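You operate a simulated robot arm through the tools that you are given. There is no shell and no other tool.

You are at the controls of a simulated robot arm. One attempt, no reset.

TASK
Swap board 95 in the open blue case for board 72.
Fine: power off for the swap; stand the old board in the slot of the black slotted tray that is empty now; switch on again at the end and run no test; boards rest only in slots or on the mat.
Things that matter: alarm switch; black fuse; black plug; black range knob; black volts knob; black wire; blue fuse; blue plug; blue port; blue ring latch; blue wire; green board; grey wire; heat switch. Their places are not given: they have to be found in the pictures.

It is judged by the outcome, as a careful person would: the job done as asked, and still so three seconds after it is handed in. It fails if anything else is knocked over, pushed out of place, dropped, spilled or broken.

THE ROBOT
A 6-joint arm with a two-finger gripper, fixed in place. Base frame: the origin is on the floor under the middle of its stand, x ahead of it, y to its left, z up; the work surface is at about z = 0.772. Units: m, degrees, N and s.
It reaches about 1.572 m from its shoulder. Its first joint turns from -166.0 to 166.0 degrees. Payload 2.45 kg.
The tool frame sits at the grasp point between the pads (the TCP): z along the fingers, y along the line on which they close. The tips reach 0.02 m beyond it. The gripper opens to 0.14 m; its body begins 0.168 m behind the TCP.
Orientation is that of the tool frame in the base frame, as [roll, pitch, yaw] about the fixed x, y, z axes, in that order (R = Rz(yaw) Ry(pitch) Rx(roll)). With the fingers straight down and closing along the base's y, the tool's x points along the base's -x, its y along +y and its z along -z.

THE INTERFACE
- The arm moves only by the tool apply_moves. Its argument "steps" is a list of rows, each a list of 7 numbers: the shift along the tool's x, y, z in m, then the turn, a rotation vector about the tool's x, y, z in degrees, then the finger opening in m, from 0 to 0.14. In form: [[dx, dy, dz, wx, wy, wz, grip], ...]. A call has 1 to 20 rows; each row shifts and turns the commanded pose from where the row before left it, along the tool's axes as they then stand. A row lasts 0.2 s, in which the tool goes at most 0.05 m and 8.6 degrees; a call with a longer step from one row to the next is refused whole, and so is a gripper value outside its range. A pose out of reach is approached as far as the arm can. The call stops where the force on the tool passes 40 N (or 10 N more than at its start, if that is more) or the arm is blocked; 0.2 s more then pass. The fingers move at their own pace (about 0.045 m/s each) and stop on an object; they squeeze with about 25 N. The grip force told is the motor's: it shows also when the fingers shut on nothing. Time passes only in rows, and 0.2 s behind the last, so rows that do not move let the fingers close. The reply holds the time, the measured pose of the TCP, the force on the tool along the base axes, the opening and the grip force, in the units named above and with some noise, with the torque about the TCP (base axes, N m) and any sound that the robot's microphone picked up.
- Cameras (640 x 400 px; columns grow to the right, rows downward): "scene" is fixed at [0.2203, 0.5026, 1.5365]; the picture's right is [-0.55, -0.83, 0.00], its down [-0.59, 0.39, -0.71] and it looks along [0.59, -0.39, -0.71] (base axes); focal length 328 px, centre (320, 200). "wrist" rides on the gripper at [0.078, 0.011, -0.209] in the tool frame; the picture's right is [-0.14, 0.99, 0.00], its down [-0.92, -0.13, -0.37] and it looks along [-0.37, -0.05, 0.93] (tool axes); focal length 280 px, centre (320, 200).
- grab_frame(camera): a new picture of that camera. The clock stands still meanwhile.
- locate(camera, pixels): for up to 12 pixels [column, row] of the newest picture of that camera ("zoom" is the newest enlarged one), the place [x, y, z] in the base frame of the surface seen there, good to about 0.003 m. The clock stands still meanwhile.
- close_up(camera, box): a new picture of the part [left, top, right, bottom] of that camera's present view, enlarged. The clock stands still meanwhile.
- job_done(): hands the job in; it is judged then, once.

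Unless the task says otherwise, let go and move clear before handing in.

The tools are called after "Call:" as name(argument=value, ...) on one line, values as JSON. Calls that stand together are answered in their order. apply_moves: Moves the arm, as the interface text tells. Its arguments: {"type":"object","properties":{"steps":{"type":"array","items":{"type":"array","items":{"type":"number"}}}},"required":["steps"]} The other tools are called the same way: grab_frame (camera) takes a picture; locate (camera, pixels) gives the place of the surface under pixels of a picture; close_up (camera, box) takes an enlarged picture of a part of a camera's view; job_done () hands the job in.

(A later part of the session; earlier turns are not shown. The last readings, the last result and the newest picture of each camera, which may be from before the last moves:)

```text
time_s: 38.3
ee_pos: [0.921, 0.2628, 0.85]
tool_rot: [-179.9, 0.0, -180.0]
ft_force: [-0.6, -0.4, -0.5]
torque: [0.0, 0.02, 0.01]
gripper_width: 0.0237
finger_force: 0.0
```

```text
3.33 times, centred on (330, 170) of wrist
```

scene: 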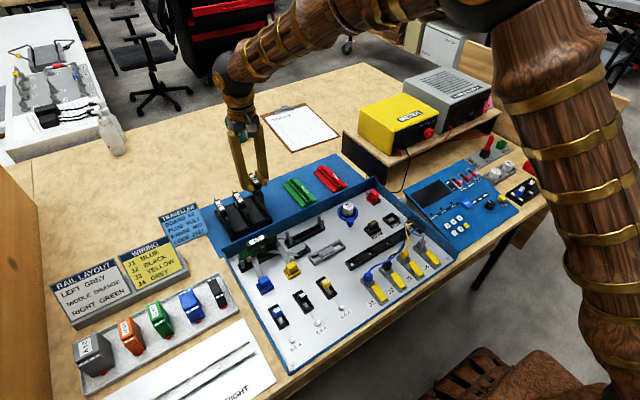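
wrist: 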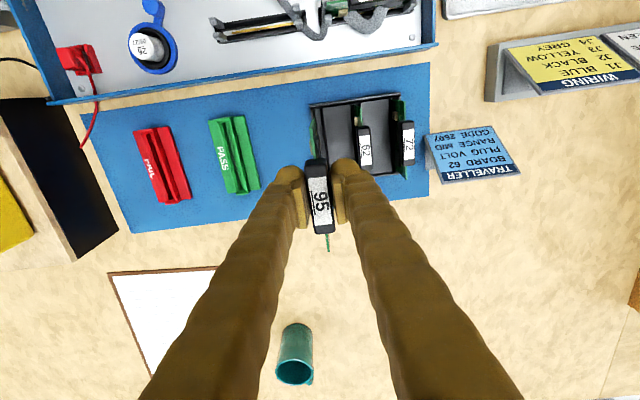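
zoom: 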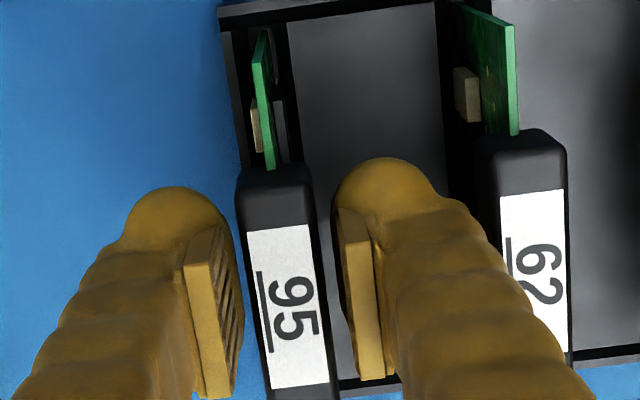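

Board 95 stands upright on its own with pads clear on both sides. I'll rise straight up without widening further.

Call:
apply_moves(steps=[[0, 0, -0.006, 0, 0, 0, 0.024], [0, 0, -0.01, 0, 0, 0, 0.024], [0, 0, -0.02, 0, 0, 0, 0.024], [0, 0, -0.03, 0, 0, 0, 0.024], [0, 0, -0.03, 0, 0, 0, 0.024]])

Call:
grab_frame(camera="wrist")

Call:
close_up(camera="scene", box=[205, 165, 305, 235])

```text
time_s: 39.5
ee_pos: [0.9194, 0.2635, 0.9475]
tool_rot: [180.0, 0.0, -180.0]
ft_force: [-0.1, 0.5, 0.4]
torque: [0.0, 0.07, -0.02]
gripper_width: 0.0239
finger_force: 0.0
```

```text
taken
```

wrist: 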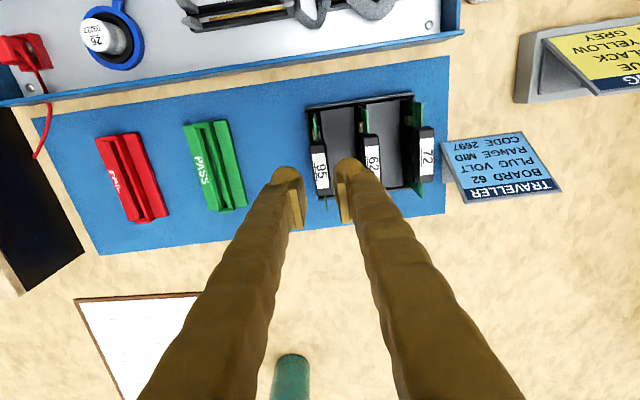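

```text
5.71 times, centred on (255, 200) of scene
```

zoom: 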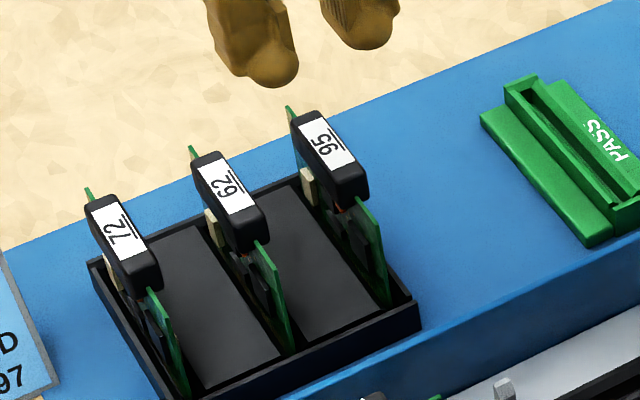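

Board 95 stands in the tray just like 62 and 72. Next I'll move over board 72 at y≈0.377 with a 0.030 opening and check the centring.

Call:
apply_moves(steps=[[-0.001, 0.038, 0, 0, 0, 0, 0.03], [-0.001, 0.038, 0, 0, 0, 0, 0.03], [-0.001, 0.0385, 0, 0, 0, 0, 0.03], [0, 0, 0, 0, 0, 0, 0.03]])

Call:
grab_frame(camera="wrist")

Call:
close_up(camera="wrist", box=[240, 100, 400, 220])

Call:
locate(camera="zoom", pixels=[[290, 200], [300, 200], [320, 200], [340, 200], [350, 200], [300, 260], [180, 200], [200, 260]])

```text
time_s: 40.5
ee_pos: [0.9219, 0.3762, 0.9496]
tool_rot: [-179.9, 0.1, -179.9]
ft_force: [-0.9, -1.1, -0.1]
torque: [-0.01, -0.02, 0.03]
gripper_width: 0.0302
finger_force: 0.0
```

```text
taken
```

wrist: 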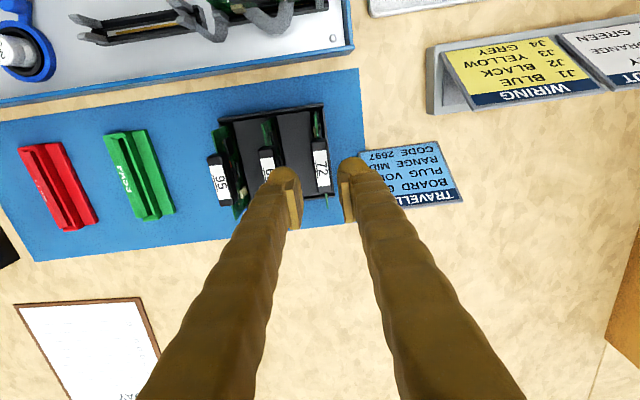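

```text
3.33 times, centred on (320, 160) of wrist
```

zoom: 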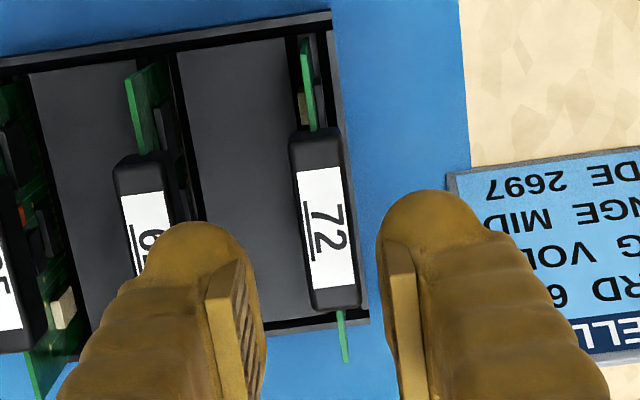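

```text
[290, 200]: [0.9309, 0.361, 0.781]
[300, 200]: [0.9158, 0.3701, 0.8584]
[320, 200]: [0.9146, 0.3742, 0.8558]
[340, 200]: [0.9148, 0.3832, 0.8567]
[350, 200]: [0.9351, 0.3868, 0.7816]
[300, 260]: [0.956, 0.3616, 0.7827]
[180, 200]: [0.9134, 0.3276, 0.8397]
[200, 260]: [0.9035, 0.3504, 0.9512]
```

TCP is within about 1 mm of handle 72's centre. Before descending I'm checking that the +y finger clears the Traveller card.

Call:
locate(camera="zoom", pixels=[[452, 180], [470, 180], [480, 230], [540, 210], [600, 160], [520, 260], [600, 350], [560, 300], [450, 185], [475, 165], [440, 200], [383, 300]])

Call:
close_up(camera="scene", box=[150, 150, 270, 250])

```text
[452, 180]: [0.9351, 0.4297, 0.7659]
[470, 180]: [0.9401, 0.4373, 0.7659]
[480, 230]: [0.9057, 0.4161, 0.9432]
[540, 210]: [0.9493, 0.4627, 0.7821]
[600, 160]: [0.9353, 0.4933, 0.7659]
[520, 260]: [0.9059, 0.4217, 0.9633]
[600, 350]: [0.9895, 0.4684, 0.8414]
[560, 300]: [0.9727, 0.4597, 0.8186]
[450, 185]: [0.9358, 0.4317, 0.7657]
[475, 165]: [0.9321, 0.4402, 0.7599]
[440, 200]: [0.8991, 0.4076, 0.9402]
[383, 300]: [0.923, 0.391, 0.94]
```

```text
4.00 times, centred on (210, 200) of scene
```

zoom: 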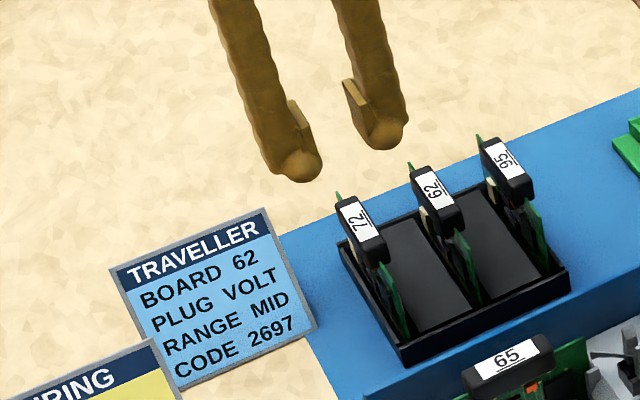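

The card starts at y≈0.43 and is low where the finger goes, so there's clearance. I'll descend to just above handle level and look again.

Call:
apply_moves(steps=[[-0.0015, 0.0005, 0.02, 0, 0, 0, 0.03], [0, 0, 0.025, 0, 0, 0, 0.03], [0, 0, 0.018, 0, 0, 0, 0.03], [0, 0, 0, 0, 0, 0, 0.03]])

Call:
close_up(camera="wrist", box=[240, 110, 400, 230])

Call:
close_up(camera="scene", box=[205, 170, 275, 220])

```text
time_s: 41.5
ee_pos: [0.9254, 0.3776, 0.883]
tool_rot: [-180.0, 0.1, 180.0]
ft_force: [-0.3, -0.1, 0.5]
torque: [-0.01, 0.02, -0.02]
gripper_width: 0.03
finger_force: 0.2
```

```text
3.33 times, centred on (320, 170) of wrist
```

zoom: 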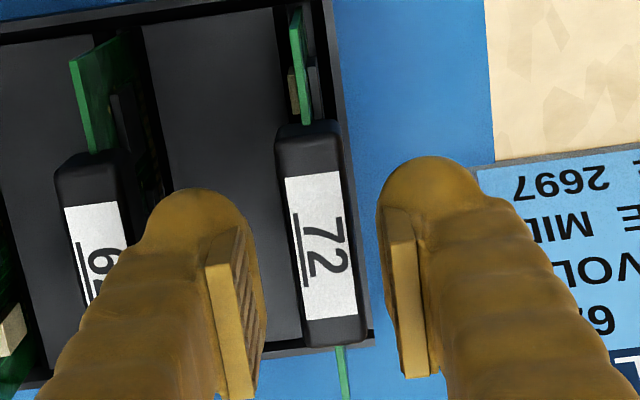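

```text
8.00 times, centred on (240, 195) of scene
```

zoom: 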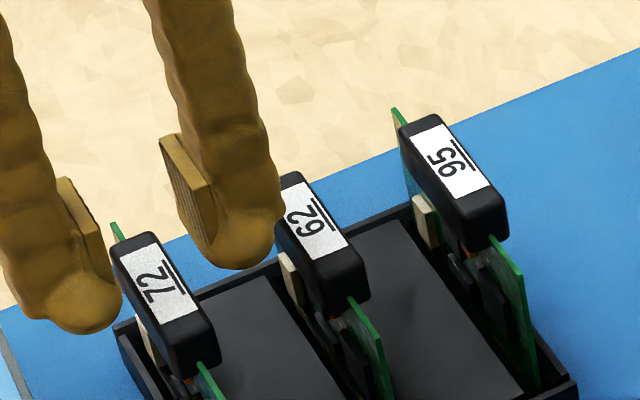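

Centred in y; the handle is about 3 mm toward -x, which I'll trim. I'll descend to z≈0.853 watching the force, then look before closing.

Call:
apply_moves(steps=[[0.002, 0, 0.01, 0, 0, 0, 0.03], [0, 0, 0.01, 0, 0, 0, 0.03], [0, 0, 0.01, 0, 0, 0, 0.03], [0, 0, 0, 0, 0, 0, 0.03]])

Call:
close_up(camera="wrist", box=[240, 110, 400, 230])

Call:
close_up(camera="scene", box=[205, 170, 275, 220])

```text
time_s: 42.5
ee_pos: [0.9243, 0.3775, 0.854]
tool_rot: [-180.0, 0.1, -180.0]
ft_force: [0.2, -0.7, 0.5]
torque: [0.02, -0.02, 0.0]
gripper_width: 0.0302
finger_force: 0.0
```

```text
3.33 times, centred on (320, 170) of wrist
```

zoom: 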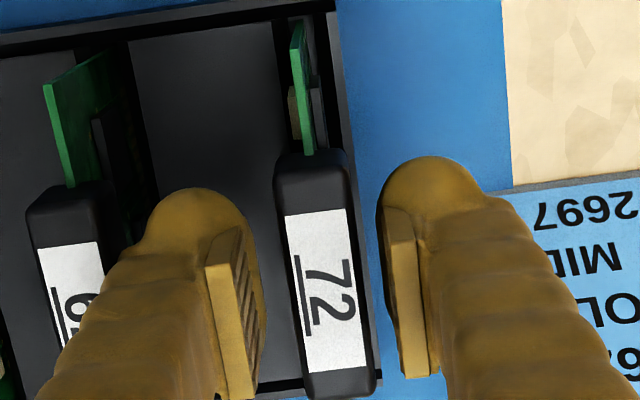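

```text
8.00 times, centred on (240, 195) of scene
```

zoom: 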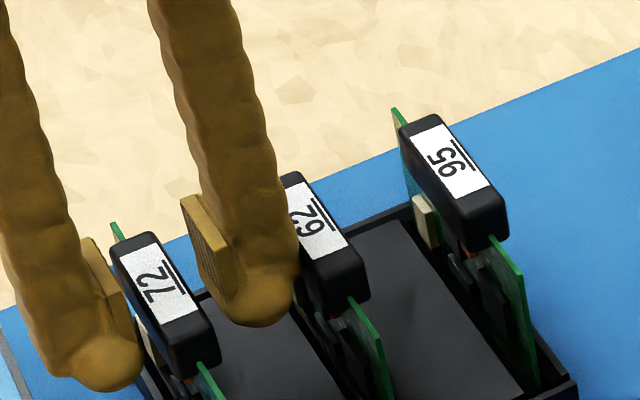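

No contact so far and both fingers are clear of 62. I'll trim +1 mm in y and close on handle 72.

Call:
apply_moves(steps=[[0, 0.001, 0, 0, 0, 0, 0.03], [0, 0, 0, 0, 0, 0, 0.022], [0, 0, 0, 0, 0, 0, 0.016], [0, 0, 0, 0, 0, 0, 0.0], [0, 0, 0, 0, 0, 0, 0.0], [0, 0, 0, 0, 0, 0, 0.0]])

Call:
close_up(camera="wrist", box=[240, 110, 400, 230])

Call:
close_up(camera="scene", box=[205, 170, 275, 220])

```text
time_s: 43.9
ee_pos: [0.9238, 0.3774, 0.8532]
tool_rot: [-180.0, 0.1, 180.0]
ft_force: [-0.4, 0.9, 0.1]
torque: [0.02, 0.0, 0.02]
gripper_width: 0.017
finger_force: 25.1
```

```text
3.33 times, centred on (320, 170) of wrist
```

zoom: 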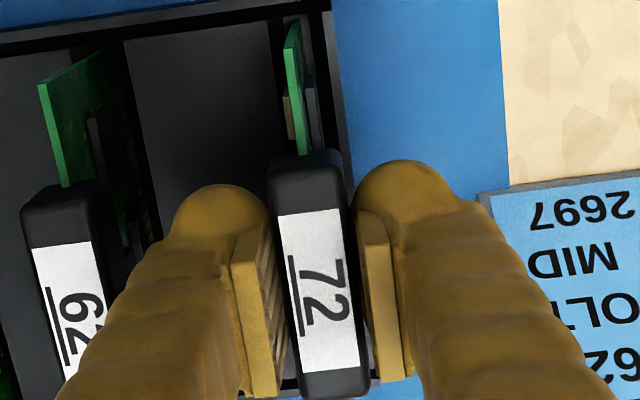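

```text
8.00 times, centred on (240, 195) of scene
```

zoom: 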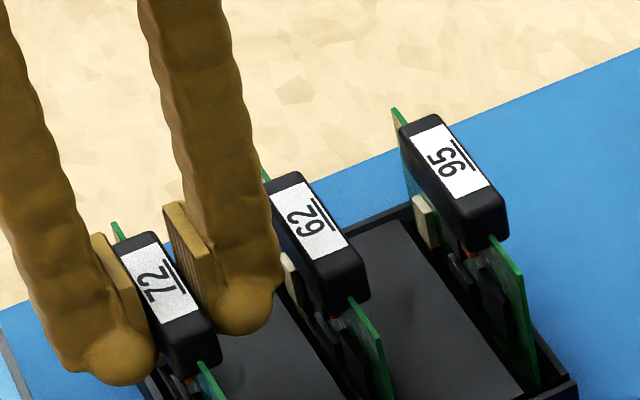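

Board 72 is gripped (0.0170 opening, 25 N) with no side load. I'll lift it straight up in small steps, then higher.

Call:
apply_moves(steps=[[0, 0, -0.004, 0, 0, 0, 0.0], [0, 0, -0.006, 0, 0, 0, 0.0], [0, 0, -0.01, 0, 0, 0, 0.0], [0, 0, -0.02, 0, 0, 0, 0.0], [0, 0, -0.03, 0, 0, 0, 0.0], [0, 0, -0.035, 0, 0, 0, 0.0], [0, 0, -0.035, 0, 0, 0, 0.0], [0, 0, -0.03, 0, 0, 0, 0.0]])

Call:
close_up(camera="scene", box=[190, 110, 310, 240])

Call:
grab_frame(camera="wrist")

```text
time_s: 45.7
ee_pos: [0.9231, 0.3793, 1.025]
tool_rot: [-180.0, 0.0, -179.9]
ft_force: [0.2, 0.1, -1.6]
torque: [-0.03, 0.03, 0.01]
gripper_width: 0.0167
finger_force: 25.1
```

```text
3.08 times, centred on (250, 175) of scene
```

zoom: 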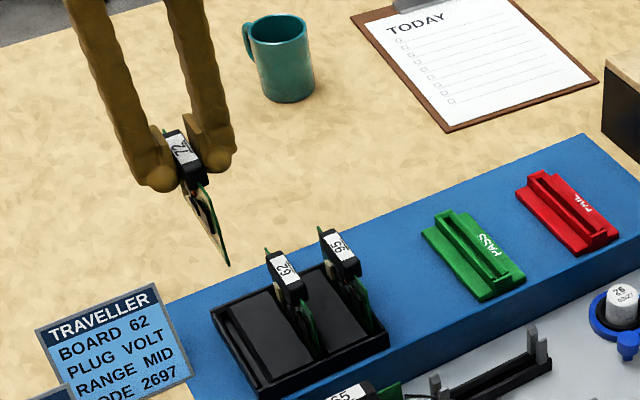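

```text
taken
```

wrist: 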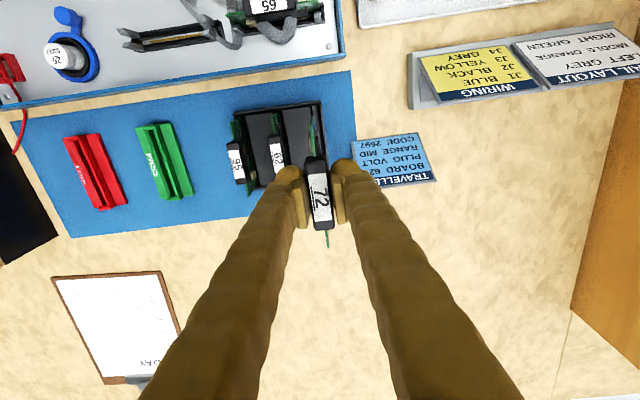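

Board 72 is out; 62 and 95 stayed put. I'll turn it -90° about vertical and carry it over the empty case slot at height.

Call:
apply_moves(steps=[[0, 0, 0, 0, 0, 8.18, 0.0], [0, 0, 0, 0, 0, 8.18, 0.0], [0, 0, 0, 0, 0, 8.18, 0.0], [0, 0, 0, 0, 0, 8.18, 0.0], [0, 0, 0, 0, 0, 8.18, 0.0], [0, 0, 0, 0, 0, 8.18, 0.0], [0, 0, 0, 0, 0, 8.18, 0.0], [0, 0, 0, 0, 0, 8.18, 0.0], [0, 0, 0, 0, 0, 8.18, 0.0], [0, 0, 0, 0, 0, 8.18, 0.0], [0, 0, 0, 0, 0, 8.18, 0.0], [-0.0299, -0.0289, 0, 0, 0, 0, 0.0], [-0.0299, -0.0289, 0, 0, 0, 0, 0.0], [-0.0299, -0.0289, 0, 0, 0, 0, 0.0], [-0.0299, -0.0289, 0, 0, 0, 0, 0.0], [-0.0299, -0.0289, 0, 0, 0, 0, 0.0], [-0.0299, -0.0289, 0, 0, 0, 0, 0.0], [0, 0, 0, 0, 0, 0, 0.0]])

Call:
grab_frame(camera="wrist")

Call:
grab_frame(camera="scene")

Call:
close_up(camera="scene", box=[240, 150, 350, 260])

```text
time_s: 49.5
ee_pos: [0.7532, 0.198, 1.027]
tool_rot: [179.9, 0.1, 90.2]
ft_force: [-0.6, -0.9, -1.0]
torque: [-0.04, 0.03, 0.0]
gripper_width: 0.0169
finger_force: 24.6
```

```text
taken
```

wrist: 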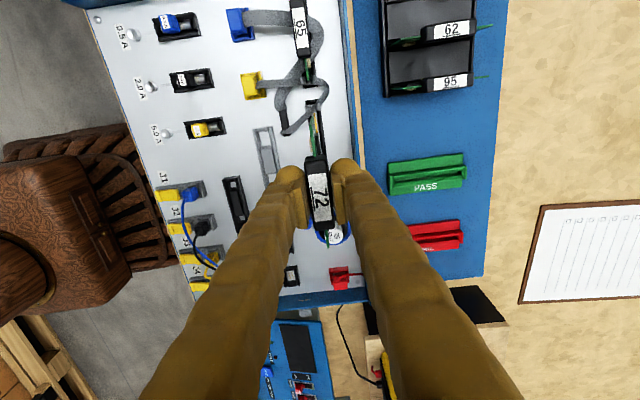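

```text
taken
```

scene: 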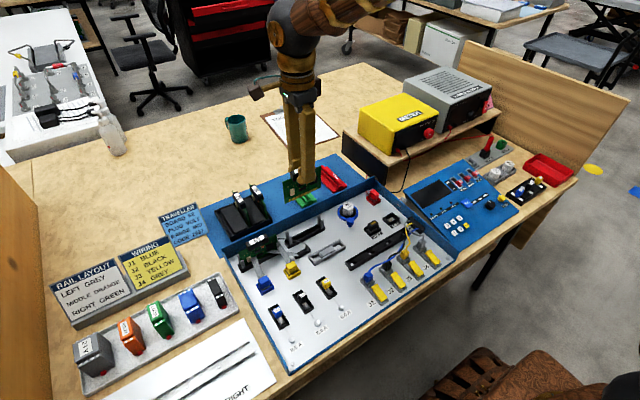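

```text
3.64 times, centred on (295, 205) of scene
```

zoom: 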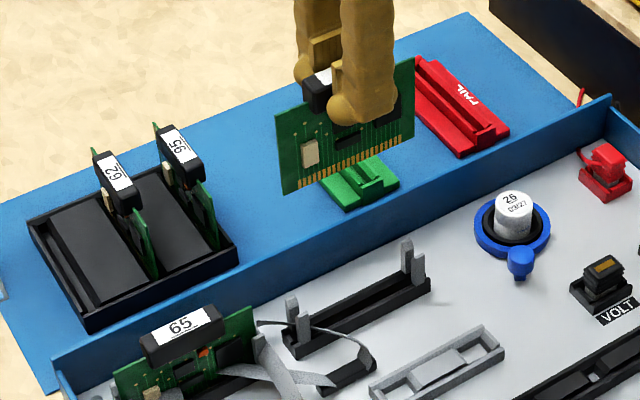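

Board 72 hangs above its slot with the same orientation as 95 had. I'm measuring its edges against the slot posts in both cameras.

Call:
close_up(camera="wrist", box=[280, 60, 350, 130])

Call:
close_up(camera="scene", box=[265, 155, 345, 215])

Call:
locate(camera="zoom", pixels=[[132, 180], [138, 230], [145, 280], [160, 290], [340, 230], [360, 215], [375, 100], [365, 180], [200, 180], [255, 150], [380, 150], [200, 160]])

```text
5.71 times, centred on (315, 95) of wrist
```

zoom: 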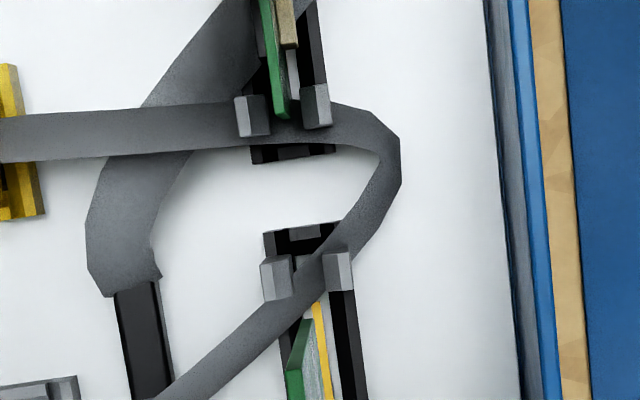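

```text
6.67 times, centred on (305, 185) of scene
```

zoom: 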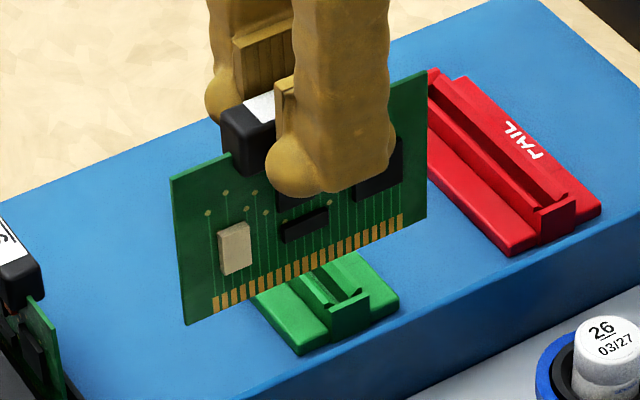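

```text
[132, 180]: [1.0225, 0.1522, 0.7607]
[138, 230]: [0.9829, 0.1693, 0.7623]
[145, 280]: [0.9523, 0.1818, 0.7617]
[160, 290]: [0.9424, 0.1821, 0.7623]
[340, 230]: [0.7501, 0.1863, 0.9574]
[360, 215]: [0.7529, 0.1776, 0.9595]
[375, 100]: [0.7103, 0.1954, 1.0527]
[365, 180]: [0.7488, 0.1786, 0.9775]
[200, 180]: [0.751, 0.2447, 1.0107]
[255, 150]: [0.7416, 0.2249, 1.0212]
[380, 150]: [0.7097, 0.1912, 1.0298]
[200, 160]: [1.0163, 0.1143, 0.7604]
```

The board plane sits about 2.5 mm to +x of the posts' midline, and y agrees within 1 mm. I'll shift -2.5 mm in x, lower to just above the posts, and measure again.

Call:
apply_moves(steps=[[0, -0.0025, 0, 0, 0, 0, 0.0], [0, 0, 0.03, 0, 0, 0, 0.0], [0, 0, 0.03, 0, 0, 0, 0.0], [0, 0, 0.025, 0, 0, 0, 0.0], [0, 0, 0.01, 0, 0, 0, 0.0], [0, 0, 0, 0, 0, 0, 0.0]])

Call:
close_up(camera="wrist", box=[280, 80, 350, 150])

Call:
close_up(camera="scene", box=[265, 185, 345, 245])

Call:
locate(camera="zoom", pixels=[[155, 170], [160, 200], [175, 230], [330, 185], [400, 145], [280, 190], [195, 270], [170, 255], [425, 150], [395, 130], [410, 90], [300, 260]])

```text
time_s: 50.9
ee_pos: [0.7473, 0.2003, 0.9298]
tool_rot: [179.9, 0.0, 89.9]
ft_force: [-1.0, 0.1, -1.0]
torque: [0.0, -0.01, 0.0]
gripper_width: 0.0168
finger_force: 25.1
```

```text
5.71 times, centred on (315, 115) of wrist
```

zoom: 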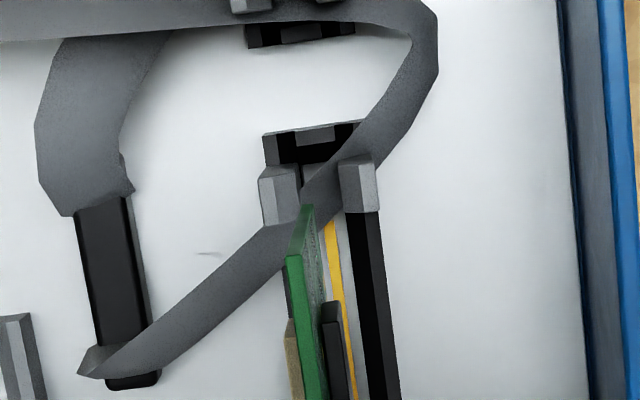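

```text
6.67 times, centred on (305, 215) of scene
```

zoom: 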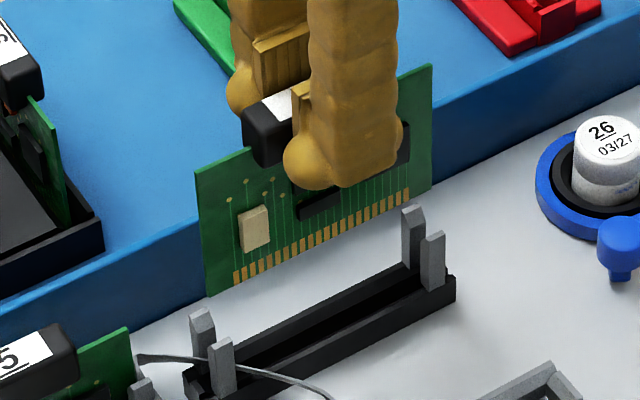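

```text
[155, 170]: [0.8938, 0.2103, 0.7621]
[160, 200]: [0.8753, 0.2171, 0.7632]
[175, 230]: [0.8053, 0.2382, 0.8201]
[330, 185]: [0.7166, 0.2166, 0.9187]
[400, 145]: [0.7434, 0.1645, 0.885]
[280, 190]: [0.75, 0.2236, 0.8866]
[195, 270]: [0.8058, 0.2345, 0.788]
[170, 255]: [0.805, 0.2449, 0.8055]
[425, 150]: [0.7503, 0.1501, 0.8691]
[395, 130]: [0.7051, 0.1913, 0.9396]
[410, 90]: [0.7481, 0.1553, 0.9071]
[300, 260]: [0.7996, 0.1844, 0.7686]
```

Scene and wrist estimates now differ by about 2 mm in x, so I'll split it with +1 mm and lower to just over the post tops for a closer comparison.

Call:
apply_moves(steps=[[0, 0.001, 0.008, 0, 0, 0, 0.0], [0, 0, 0.006, 0, 0, 0, 0.0], [0, 0, 0, 0, 0, 0, 0.0], [0, 0, 0, 0, 0, 0, 0.0]])

Call:
close_up(camera="wrist", box=[290, 85, 340, 135])

Call:
close_up(camera="scene", box=[275, 210, 315, 245])

Call:
close_up(camera="scene", box=[305, 195, 345, 230])

```text
time_s: 51.9
ee_pos: [0.7493, 0.1982, 0.9149]
tool_rot: [179.9, 0.0, 90.1]
ft_force: [-0.3, 0.1, -0.6]
torque: [0.02, -0.01, -0.02]
gripper_width: 0.017
finger_force: 25.3
```

```text
8.00 times, centred on (315, 110) of wrist
```

zoom: 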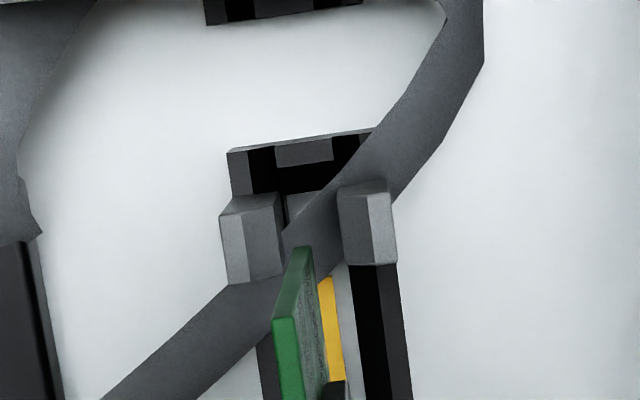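

```text
11.43 times, centred on (295, 228) of scene
```

zoom: 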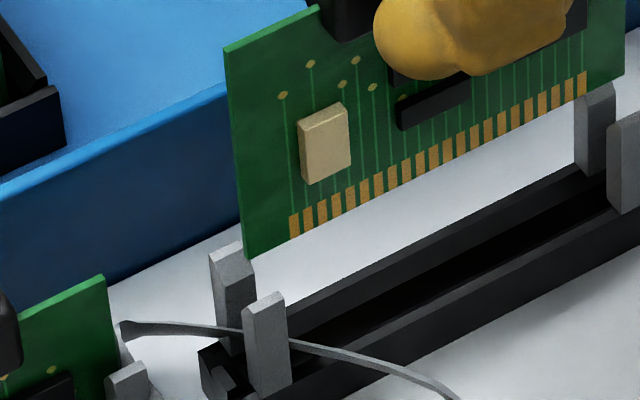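

```text
11.43 times, centred on (325, 212) of scene
```

zoom: 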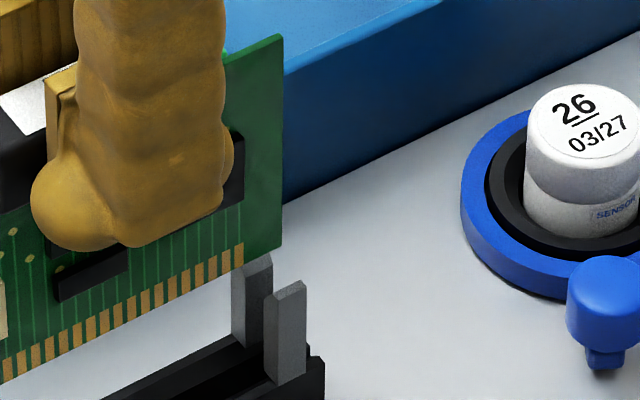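

The board is now within about 1 mm of the posts' midline in the wrist view (board ≈(303,247), posts' mid ≈(310,235)). I'll lower it between the posts in small steps with force checks.

Call:
apply_moves(steps=[[0, 0.0005, 0.006, 0, 0, 0, 0.0], [0, 0, 0.006, 0, 0, 0, 0.0], [0, 0, 0.006, 0, 0, 0, 0.0], [0, 0, 0.006, 0, 0, 0, 0.0], [0, 0, 0, 0, 0, 0, 0.0]])

Call:
close_up(camera="wrist", box=[290, 85, 340, 135])

Call:
close_up(camera="scene", box=[270, 205, 330, 250])

```text
time_s: 53.1
ee_pos: [0.7492, 0.1995, 0.8897]
tool_rot: [179.9, 0.0, 90.0]
ft_force: [0.7, 0.9, -1.7]
torque: [-0.01, -0.03, 0.0]
gripper_width: 0.017
finger_force: 25.4
```

```text
8.00 times, centred on (315, 110) of wrist
```

zoom: 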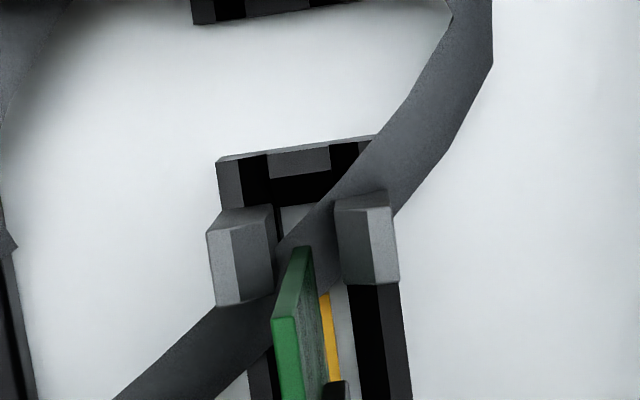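

```text
8.89 times, centred on (300, 228) of scene
```

zoom: 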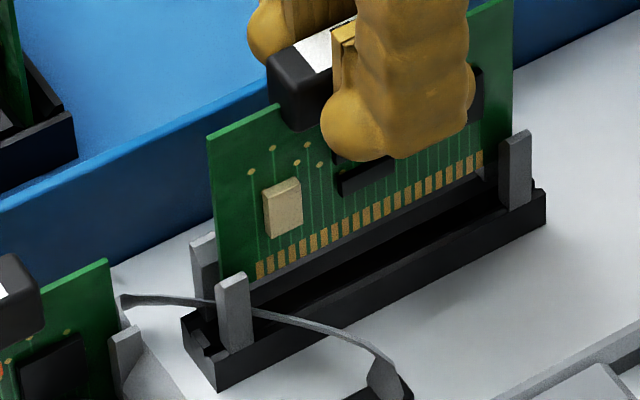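

The board's lower edge is between the posts with no load. I'll continue down toward the channel.

Call:
apply_moves(steps=[[0, 0.0003, 0.005, 0, 0, 0, 0.0], [0, 0, 0.005, 0, 0, 0, 0.0], [0, 0, 0.004, 0, 0, 0, 0.0], [0, 0, 0.003, 0, 0, 0, 0.0], [0, 0, 0, 0, 0, 0, 0.0]])

Call:
close_up(camera="wrist", box=[290, 85, 340, 135])

Call:
close_up(camera="scene", box=[270, 205, 330, 250])

```text
time_s: 54.3
ee_pos: [0.7497, 0.1986, 0.8728]
tool_rot: [179.9, 0.0, 90.0]
ft_force: [1.0, -0.1, -1.4]
torque: [0.01, 0.0, 0.01]
gripper_width: 0.0168
finger_force: 25.0
```

```text
8.00 times, centred on (315, 110) of wrist
```

zoom: 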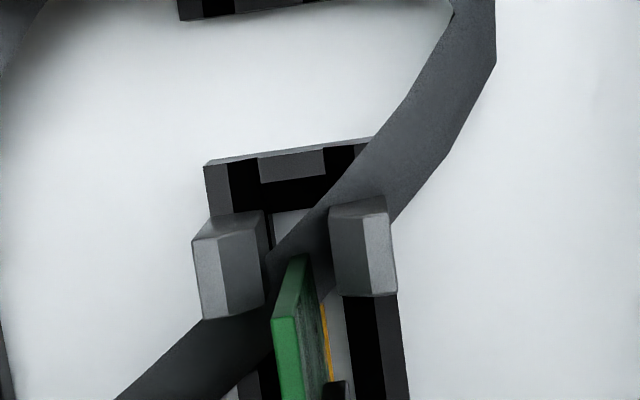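

```text
8.89 times, centred on (300, 228) of scene
```

zoom: 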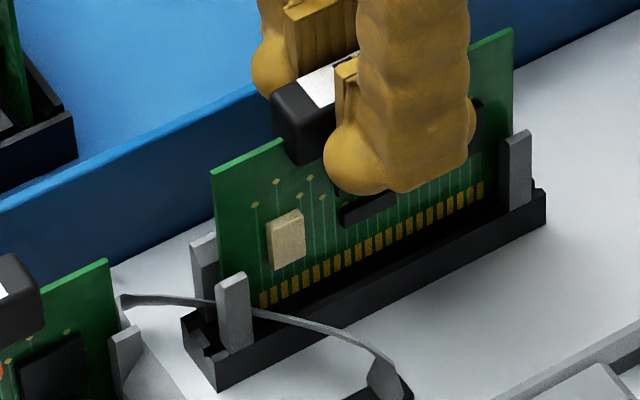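

The edge is at the channel mouth, still centred and unloaded, and the ribbon hasn't moved. I'll go on down in 3 mm then finer steps.

Call:
apply_moves(steps=[[0, 0, 0.003, 0, 0, 0, 0.0], [0, 0, 0.003, 0, 0, 0, 0.0], [0, 0, 0.003, 0, 0, 0, 0.0], [0, 0, 0, 0, 0, 0, 0.0]])

Call:
close_up(camera="scene", box=[270, 205, 330, 250])

```text
time_s: 55.3
ee_pos: [0.7496, 0.1987, 0.8654]
tool_rot: [179.9, 0.0, 90.1]
ft_force: [-0.6, 1.3, -1.1]
torque: [0.02, -0.03, 0.02]
gripper_width: 0.0168
finger_force: 24.8
```

```text
8.89 times, centred on (300, 228) of scene
```

zoom: 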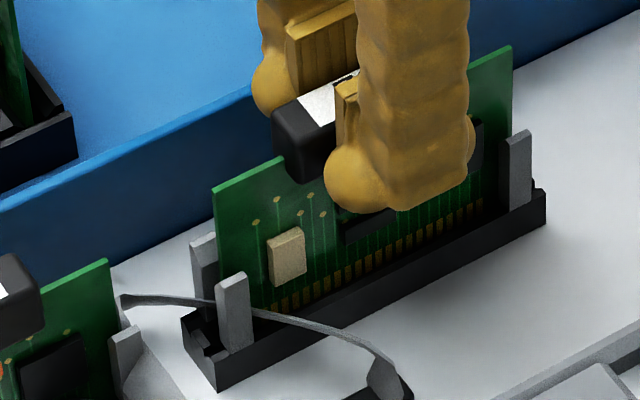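

The board is sliding into the channel freely (z=0.8654). I'll continue in finer steps until it seats.

Call:
apply_moves(steps=[[0, 0, 0.002, 0, 0, 0, 0.0], [0, 0, 0.002, 0, 0, 0, 0.0], [0, 0, 0.002, 0, 0, 0, 0.0], [0, 0, 0, 0, 0, 0, 0.0]])

```text
time_s: 56.3
ee_pos: [0.7509, 0.2, 0.8602]
tool_rot: [180.0, 0.0, 90.1]
ft_force: [-0.1, 7.1, 0.6]
torque: [0.45, -0.03, 0.04]
gripper_width: 0.0166
finger_force: 24.7
```

A +7 N force in y shows the board's -y end touching the slot's end stop. I'll ease 1.5 mm in +y and re-read.

Call:
apply_moves(steps=[[0.0008, 0, -0.0005, 0, 0, 0, 0.0], [0.0008, 0, 0, 0, 0, 0, 0.0], [0, 0, 0, 0, 0, 0, 0.0]])

```text
time_s: 57.1
ee_pos: [0.7508, 0.1991, 0.8602]
tool_rot: [179.9, 0.0, 90.1]
ft_force: [0.8, -1.3, -1.5]
torque: [0.02, 0.02, -0.01]
gripper_width: 0.0167
finger_force: 24.9
```

The side load is gone. I'll lower the last few millimetres in 1 mm steps.

Call:
apply_moves(steps=[[0, 0, 0.0015, 0, 0, 0, 0.0], [0, 0, 0.001, 0, 0, 0, 0.0], [0, 0, 0.001, 0, 0, 0, 0.0], [0, 0, 0, 0, 0, 0, 0.0]])

Call:
close_up(camera="scene", box=[270, 205, 330, 250])

```text
time_s: 58.1
ee_pos: [0.7511, 0.2005, 0.8568]
tool_rot: [-180.0, -0.1, 90.2]
ft_force: [0.2, 2.0, 22.3]
torque: [0.12, 0.04, 0.05]
gripper_width: 0.0167
finger_force: 24.6
```

```text
8.89 times, centred on (300, 228) of scene
```

zoom: 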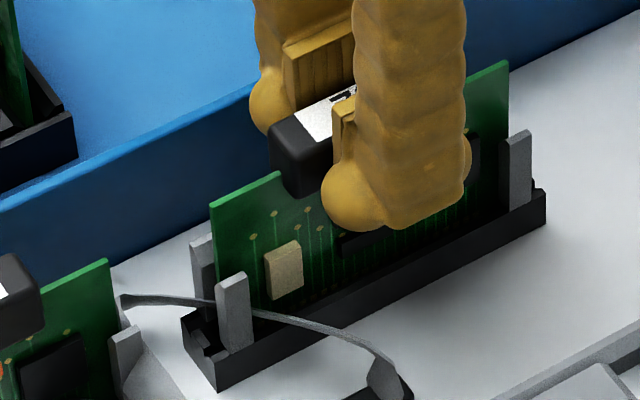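

Contact is felt at z≈0.857 with 22 N. I'm checking handle and board heights against 65's before deciding whether it is fully home.

Call:
close_up(camera="scene", box=[235, 205, 330, 265])

Call:
locate(camera="zoom", pixels=[[375, 118], [365, 125], [280, 175], [300, 165], [110, 245], [140, 235], [160, 255], [245, 210], [510, 60], [480, 100], [470, 75], [215, 225]])

```text
6.67 times, centred on (282, 235) of scene
```

zoom: 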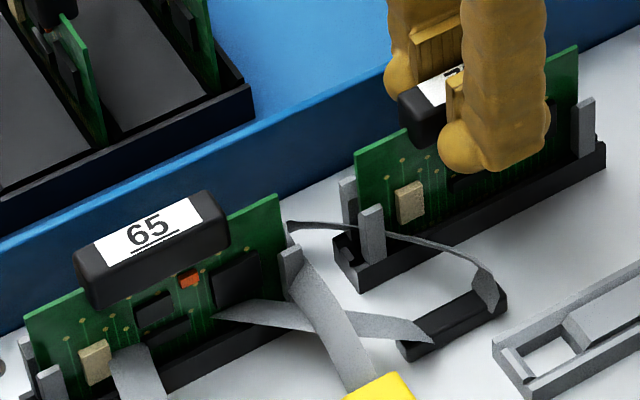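

```text
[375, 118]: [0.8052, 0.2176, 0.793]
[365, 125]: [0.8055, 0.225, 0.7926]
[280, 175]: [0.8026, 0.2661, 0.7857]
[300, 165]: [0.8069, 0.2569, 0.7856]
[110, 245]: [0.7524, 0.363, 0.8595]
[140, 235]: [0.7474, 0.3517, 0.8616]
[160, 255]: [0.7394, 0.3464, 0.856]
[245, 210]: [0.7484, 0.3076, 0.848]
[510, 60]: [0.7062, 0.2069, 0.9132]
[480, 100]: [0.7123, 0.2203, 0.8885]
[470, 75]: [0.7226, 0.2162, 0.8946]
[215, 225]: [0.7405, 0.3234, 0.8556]
```

Call:
locate(camera="zoom", pixels=[[430, 92], [440, 98], [415, 105], [370, 148], [395, 135], [562, 58], [575, 52], [420, 80], [270, 202], [255, 210], [180, 215], [40, 310]])

```text
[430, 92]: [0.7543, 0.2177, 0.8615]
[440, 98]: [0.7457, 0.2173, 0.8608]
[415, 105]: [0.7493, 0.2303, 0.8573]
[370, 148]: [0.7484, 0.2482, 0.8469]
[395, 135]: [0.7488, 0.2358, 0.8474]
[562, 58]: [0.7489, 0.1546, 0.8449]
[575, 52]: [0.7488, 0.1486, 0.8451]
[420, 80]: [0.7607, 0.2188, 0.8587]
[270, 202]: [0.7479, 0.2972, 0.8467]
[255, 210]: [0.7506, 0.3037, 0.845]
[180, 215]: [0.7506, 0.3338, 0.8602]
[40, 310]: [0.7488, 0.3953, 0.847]
```

Board 72's top edge (≈0.846) and handle (≈0.861) match 65's (≈0.847, ≈0.861), so it looks seated. I'll press another 0.5 mm to confirm it is on the floor.

Call:
apply_moves(steps=[[0, 0, 0.0006, 0, 0, 0, 0.0], [0, 0, 0, 0, 0, 0, 0.0]])

```text
time_s: 58.7
ee_pos: [0.7502, 0.2006, 0.8563]
tool_rot: [179.9, 0.0, 90.1]
ft_force: [0.5, 1.0, 22.0]
torque: [0.0, 0.02, -0.02]
gripper_width: 0.0165
finger_force: 25.5
```

z barely changes at 22 N, so it is on the floor. I'm taking the same close-up as before the swap to compare directly with how 95 sat.

Call:
close_up(camera="scene", box=[270, 222, 318, 252])

Call:
close_up(camera="scene", box=[235, 200, 335, 262])

```text
13.33 times, centred on (294, 237) of scene
```

zoom: 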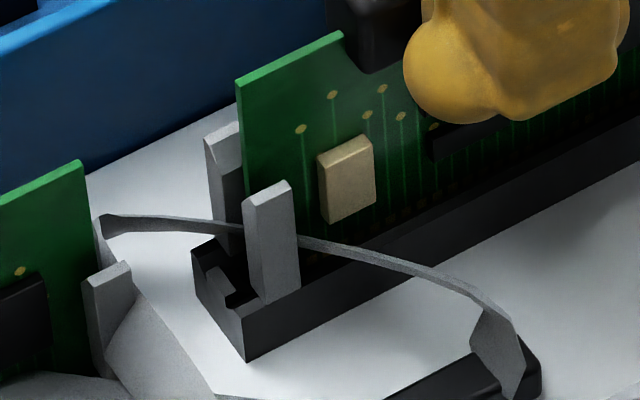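

```text
6.40 times, centred on (285, 231) of scene
```

zoom: 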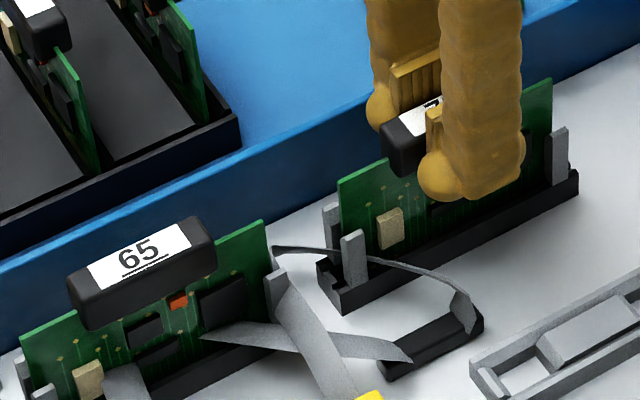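

The view matches the original seating to within about 1 mm. I'll open the fingers here and then compare again.

Call:
apply_moves(steps=[[0, 0, 0, 0, 0, 0, 0.022], [0, 0, 0, 0, 0, 0, 0.03], [0, 0, 0, 0, 0, 0, 0.04], [0, 0, 0, 0, 0, 0, 0.04]])

Call:
close_up(camera="scene", box=[270, 222, 318, 252])

Call:
close_up(camera="wrist", box=[260, 80, 380, 210])

```text
time_s: 59.7
ee_pos: [0.7498, 0.2003, 0.8565]
tool_rot: [179.8, 0.0, 90.1]
ft_force: [0.1, -0.6, 0.0]
torque: [0.01, 0.0, 0.01]
gripper_width: 0.0398
finger_force: 0.0
```

```text
13.33 times, centred on (294, 237) of scene
```

zoom: 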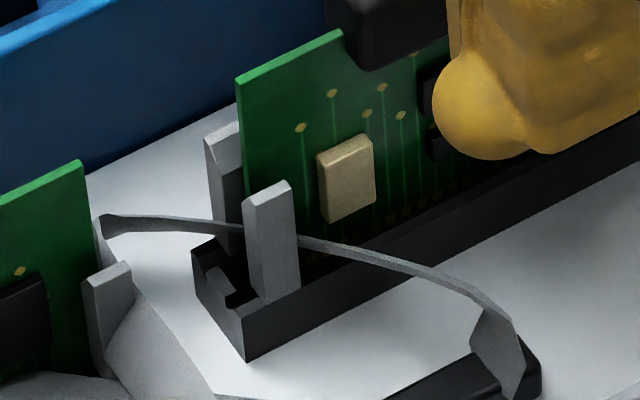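

```text
3.08 times, centred on (320, 145) of wrist
```

zoom: 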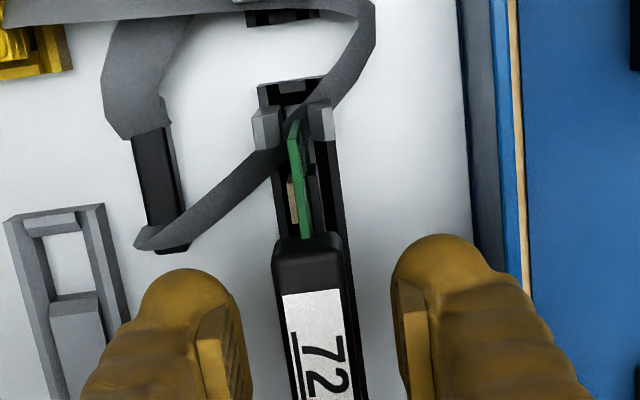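

The board stands by itself after release. I'll rise clear and compare how deep 72 sits against 65 and the earlier picture.

Call:
apply_moves(steps=[[0, 0, -0.006, 0, 0, 0, 0.04], [0, 0, -0.01, 0, 0, 0, 0.04], [0, 0, -0.02, 0, 0, 0, 0.04], [0, 0, -0.03, 0, 0, 0, 0.04], [0, 0, -0.03, 0, 0, 0, 0.04]])

Call:
grab_frame(camera="scene")

Call:
close_up(camera="scene", box=[235, 200, 335, 262])

Call:
close_up(camera="scene", box=[283, 210, 331, 240])

Call:
close_up(camera="scene", box=[235, 230, 283, 265])

```text
time_s: 60.9
ee_pos: [0.7478, 0.2009, 0.9503]
tool_rot: [179.9, -0.1, 90.0]
ft_force: [-0.5, -0.7, -0.2]
torque: [-0.02, 0.0, 0.01]
gripper_width: 0.0399
finger_force: 0.0
```

```text
taken
```

scene: 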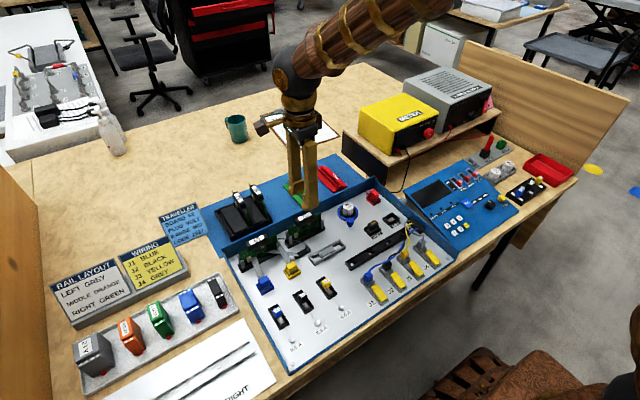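

```text
6.40 times, centred on (285, 231) of scene
```

zoom: 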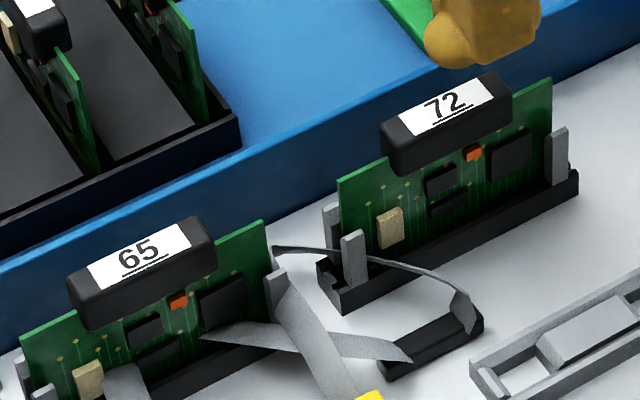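

```text
13.33 times, centred on (307, 225) of scene
```

zoom: 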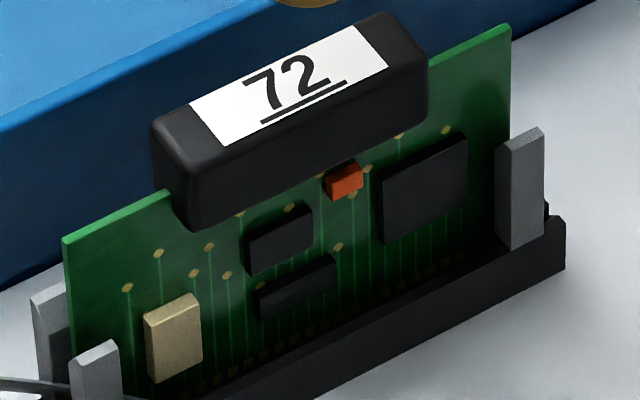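

```text
11.43 times, centred on (259, 248) of scene
```

zoom: 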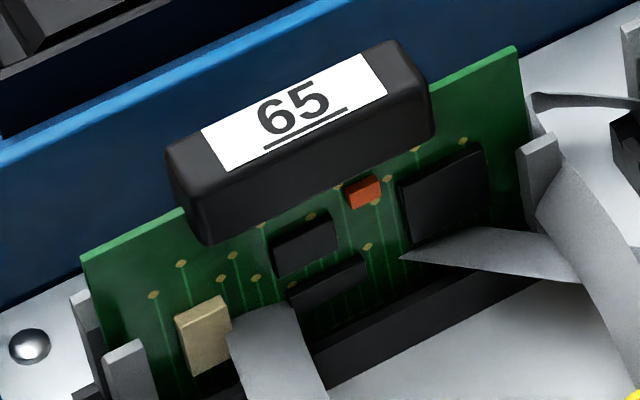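

Board 72 is upright with the label reading the right way, perhaps 1 mm higher than 95 sat. I'm measuring handle and board tops from the wrist to compare with the earlier averages (0.8591 and 0.8459).

Call:
close_up(camera="wrist", box=[260, 80, 380, 210])

Call:
locate(camera="zoom", pixels=[[290, 215], [330, 215], [300, 250], [340, 250], [315, 230], [320, 270], [325, 300], [300, 280], [345, 290], [310, 215], [335, 265], [312, 245]])

```text
3.08 times, centred on (320, 145) of wrist
```

zoom: 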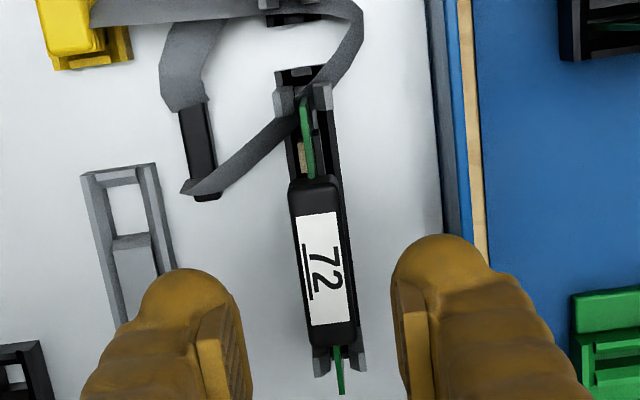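

```text
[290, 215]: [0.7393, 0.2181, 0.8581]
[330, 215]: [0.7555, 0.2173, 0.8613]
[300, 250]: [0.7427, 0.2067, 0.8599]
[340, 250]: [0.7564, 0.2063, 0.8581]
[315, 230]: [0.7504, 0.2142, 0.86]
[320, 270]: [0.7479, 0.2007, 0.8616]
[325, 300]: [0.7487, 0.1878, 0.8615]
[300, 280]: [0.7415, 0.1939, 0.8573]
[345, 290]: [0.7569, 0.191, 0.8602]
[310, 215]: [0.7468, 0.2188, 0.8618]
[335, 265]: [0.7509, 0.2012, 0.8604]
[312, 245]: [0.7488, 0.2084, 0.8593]
```

The heights agree to about 1 mm. I'm zooming on the lower edge of 72 and 65 to see whether any gold contacts still show above the channel rim.

Call:
close_up(camera="scene", box=[296, 222, 326, 242])

Call:
close_up(camera="scene", box=[248, 246, 278, 266])

```text
16.00 times, centred on (311, 232) of scene
```

zoom: 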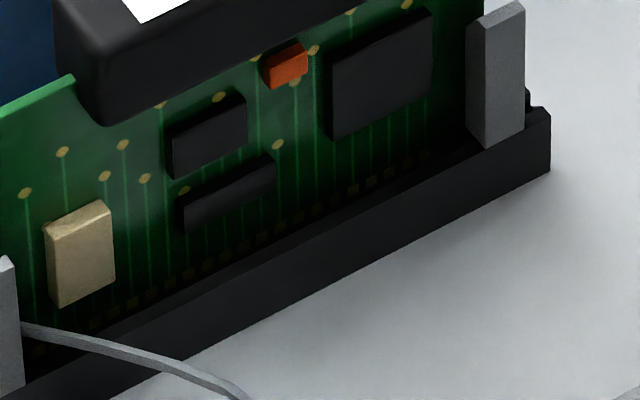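

```text
16.00 times, centred on (263, 256) of scene
```

zoom: 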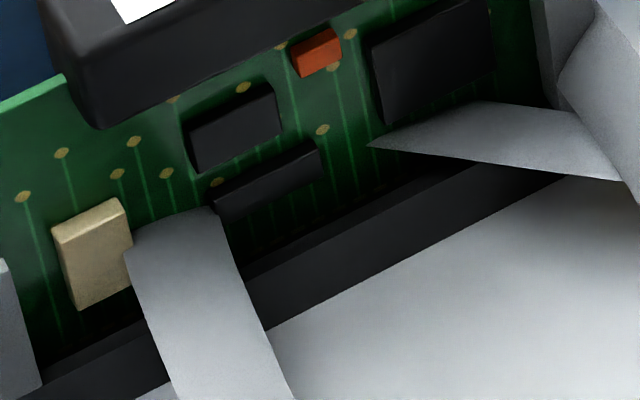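

On 72 the tops of the gold contacts are just visible above the rim, while on 65 they are hidden, so 72 is 1–2 mm short of home. I'll turn the tool 90°, close the fingers and press gently on the handle's top.

Call:
apply_moves(steps=[[0, 0, 0, 0, 0, -8.18, 0.04], [0, 0, 0, 0, 0, -8.18, 0.04], [0, 0, 0, 0, 0, -8.18, 0.03], [0, 0, 0, 0, 0, -8.18, 0.02], [0, 0, 0, 0, 0, -8.18, 0.01], [0, 0, 0, 0, 0, -8.18, 0.0], [0, 0, 0, 0, 0, -8.18, 0.0], [0, 0, 0, 0, 0, -8.18, 0.0], [0, 0, 0, 0, 0, -8.18, 0.0], [0, 0, 0, 0, 0, -8.18, 0.0], [0, 0, 0, 0, 0, -8.18, 0.0], [0, 0, 0.03, 0, 0, 0, 0.0], [0, 0, 0.02, 0, 0, 0, 0.0], [0, 0, 0, 0, 0, 0, 0.0]])

Call:
close_up(camera="wrist", box=[250, 110, 390, 230])

Call:
close_up(camera="scene", box=[260, 180, 350, 245])

```text
time_s: 63.9
ee_pos: [0.751, 0.1998, 0.9019]
tool_rot: [-180.0, 0.0, -179.9]
ft_force: [-0.4, -0.1, -0.2]
torque: [0.0, 0.01, 0.03]
gripper_width: 0.0002
finger_force: 24.5
```

```text
3.33 times, centred on (320, 170) of wrist
```

zoom: 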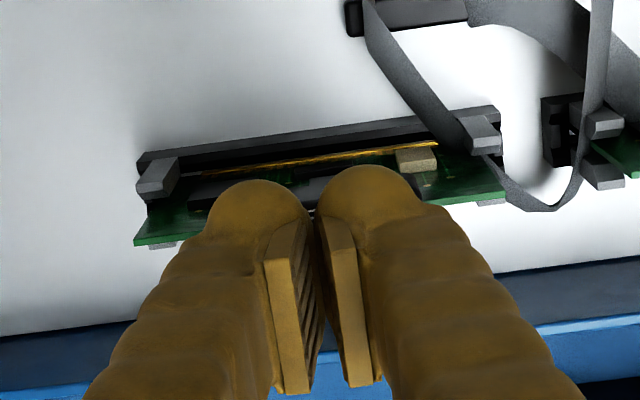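

```text
6.15 times, centred on (305, 212) of scene
```

zoom: 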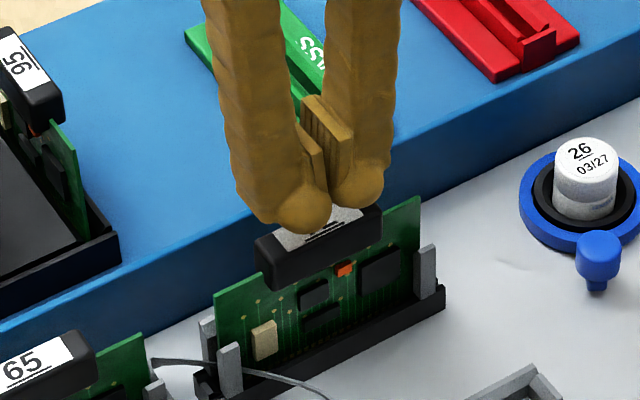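

The wrist view shows a clear gold line at zoom (205–435,143–173) above the slot rim, which wasn't visible with 95, so 72 does need pressing home. I'll lower the closed tips onto the handle and push down in 1 mm steps.

Call:
apply_moves(steps=[[0, 0, 0.008, 0, 0, 0, 0.0], [0, 0, 0.006, 0, 0, 0, 0.0], [0, 0, 0.002, 0, 0, 0, 0.0], [0, 0, 0.002, 0, 0, 0, 0.0], [0, 0, 0.001, 0, 0, 0, 0.0], [0, 0, 0, 0, 0, 0, 0.0]])

Call:
close_up(camera="scene", box=[270, 190, 340, 240])

```text
time_s: 65.3
ee_pos: [0.7513, 0.1992, 0.882]
tool_rot: [-179.8, 0.0, 180.0]
ft_force: [-0.2, 0.9, 0.1]
torque: [0.01, -0.01, 0.01]
gripper_width: 0.0001
finger_force: 25.2
```

```text
8.00 times, centred on (305, 215) of scene
```

zoom: 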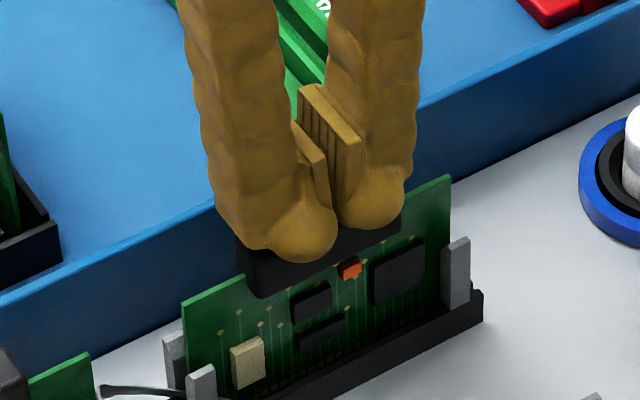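

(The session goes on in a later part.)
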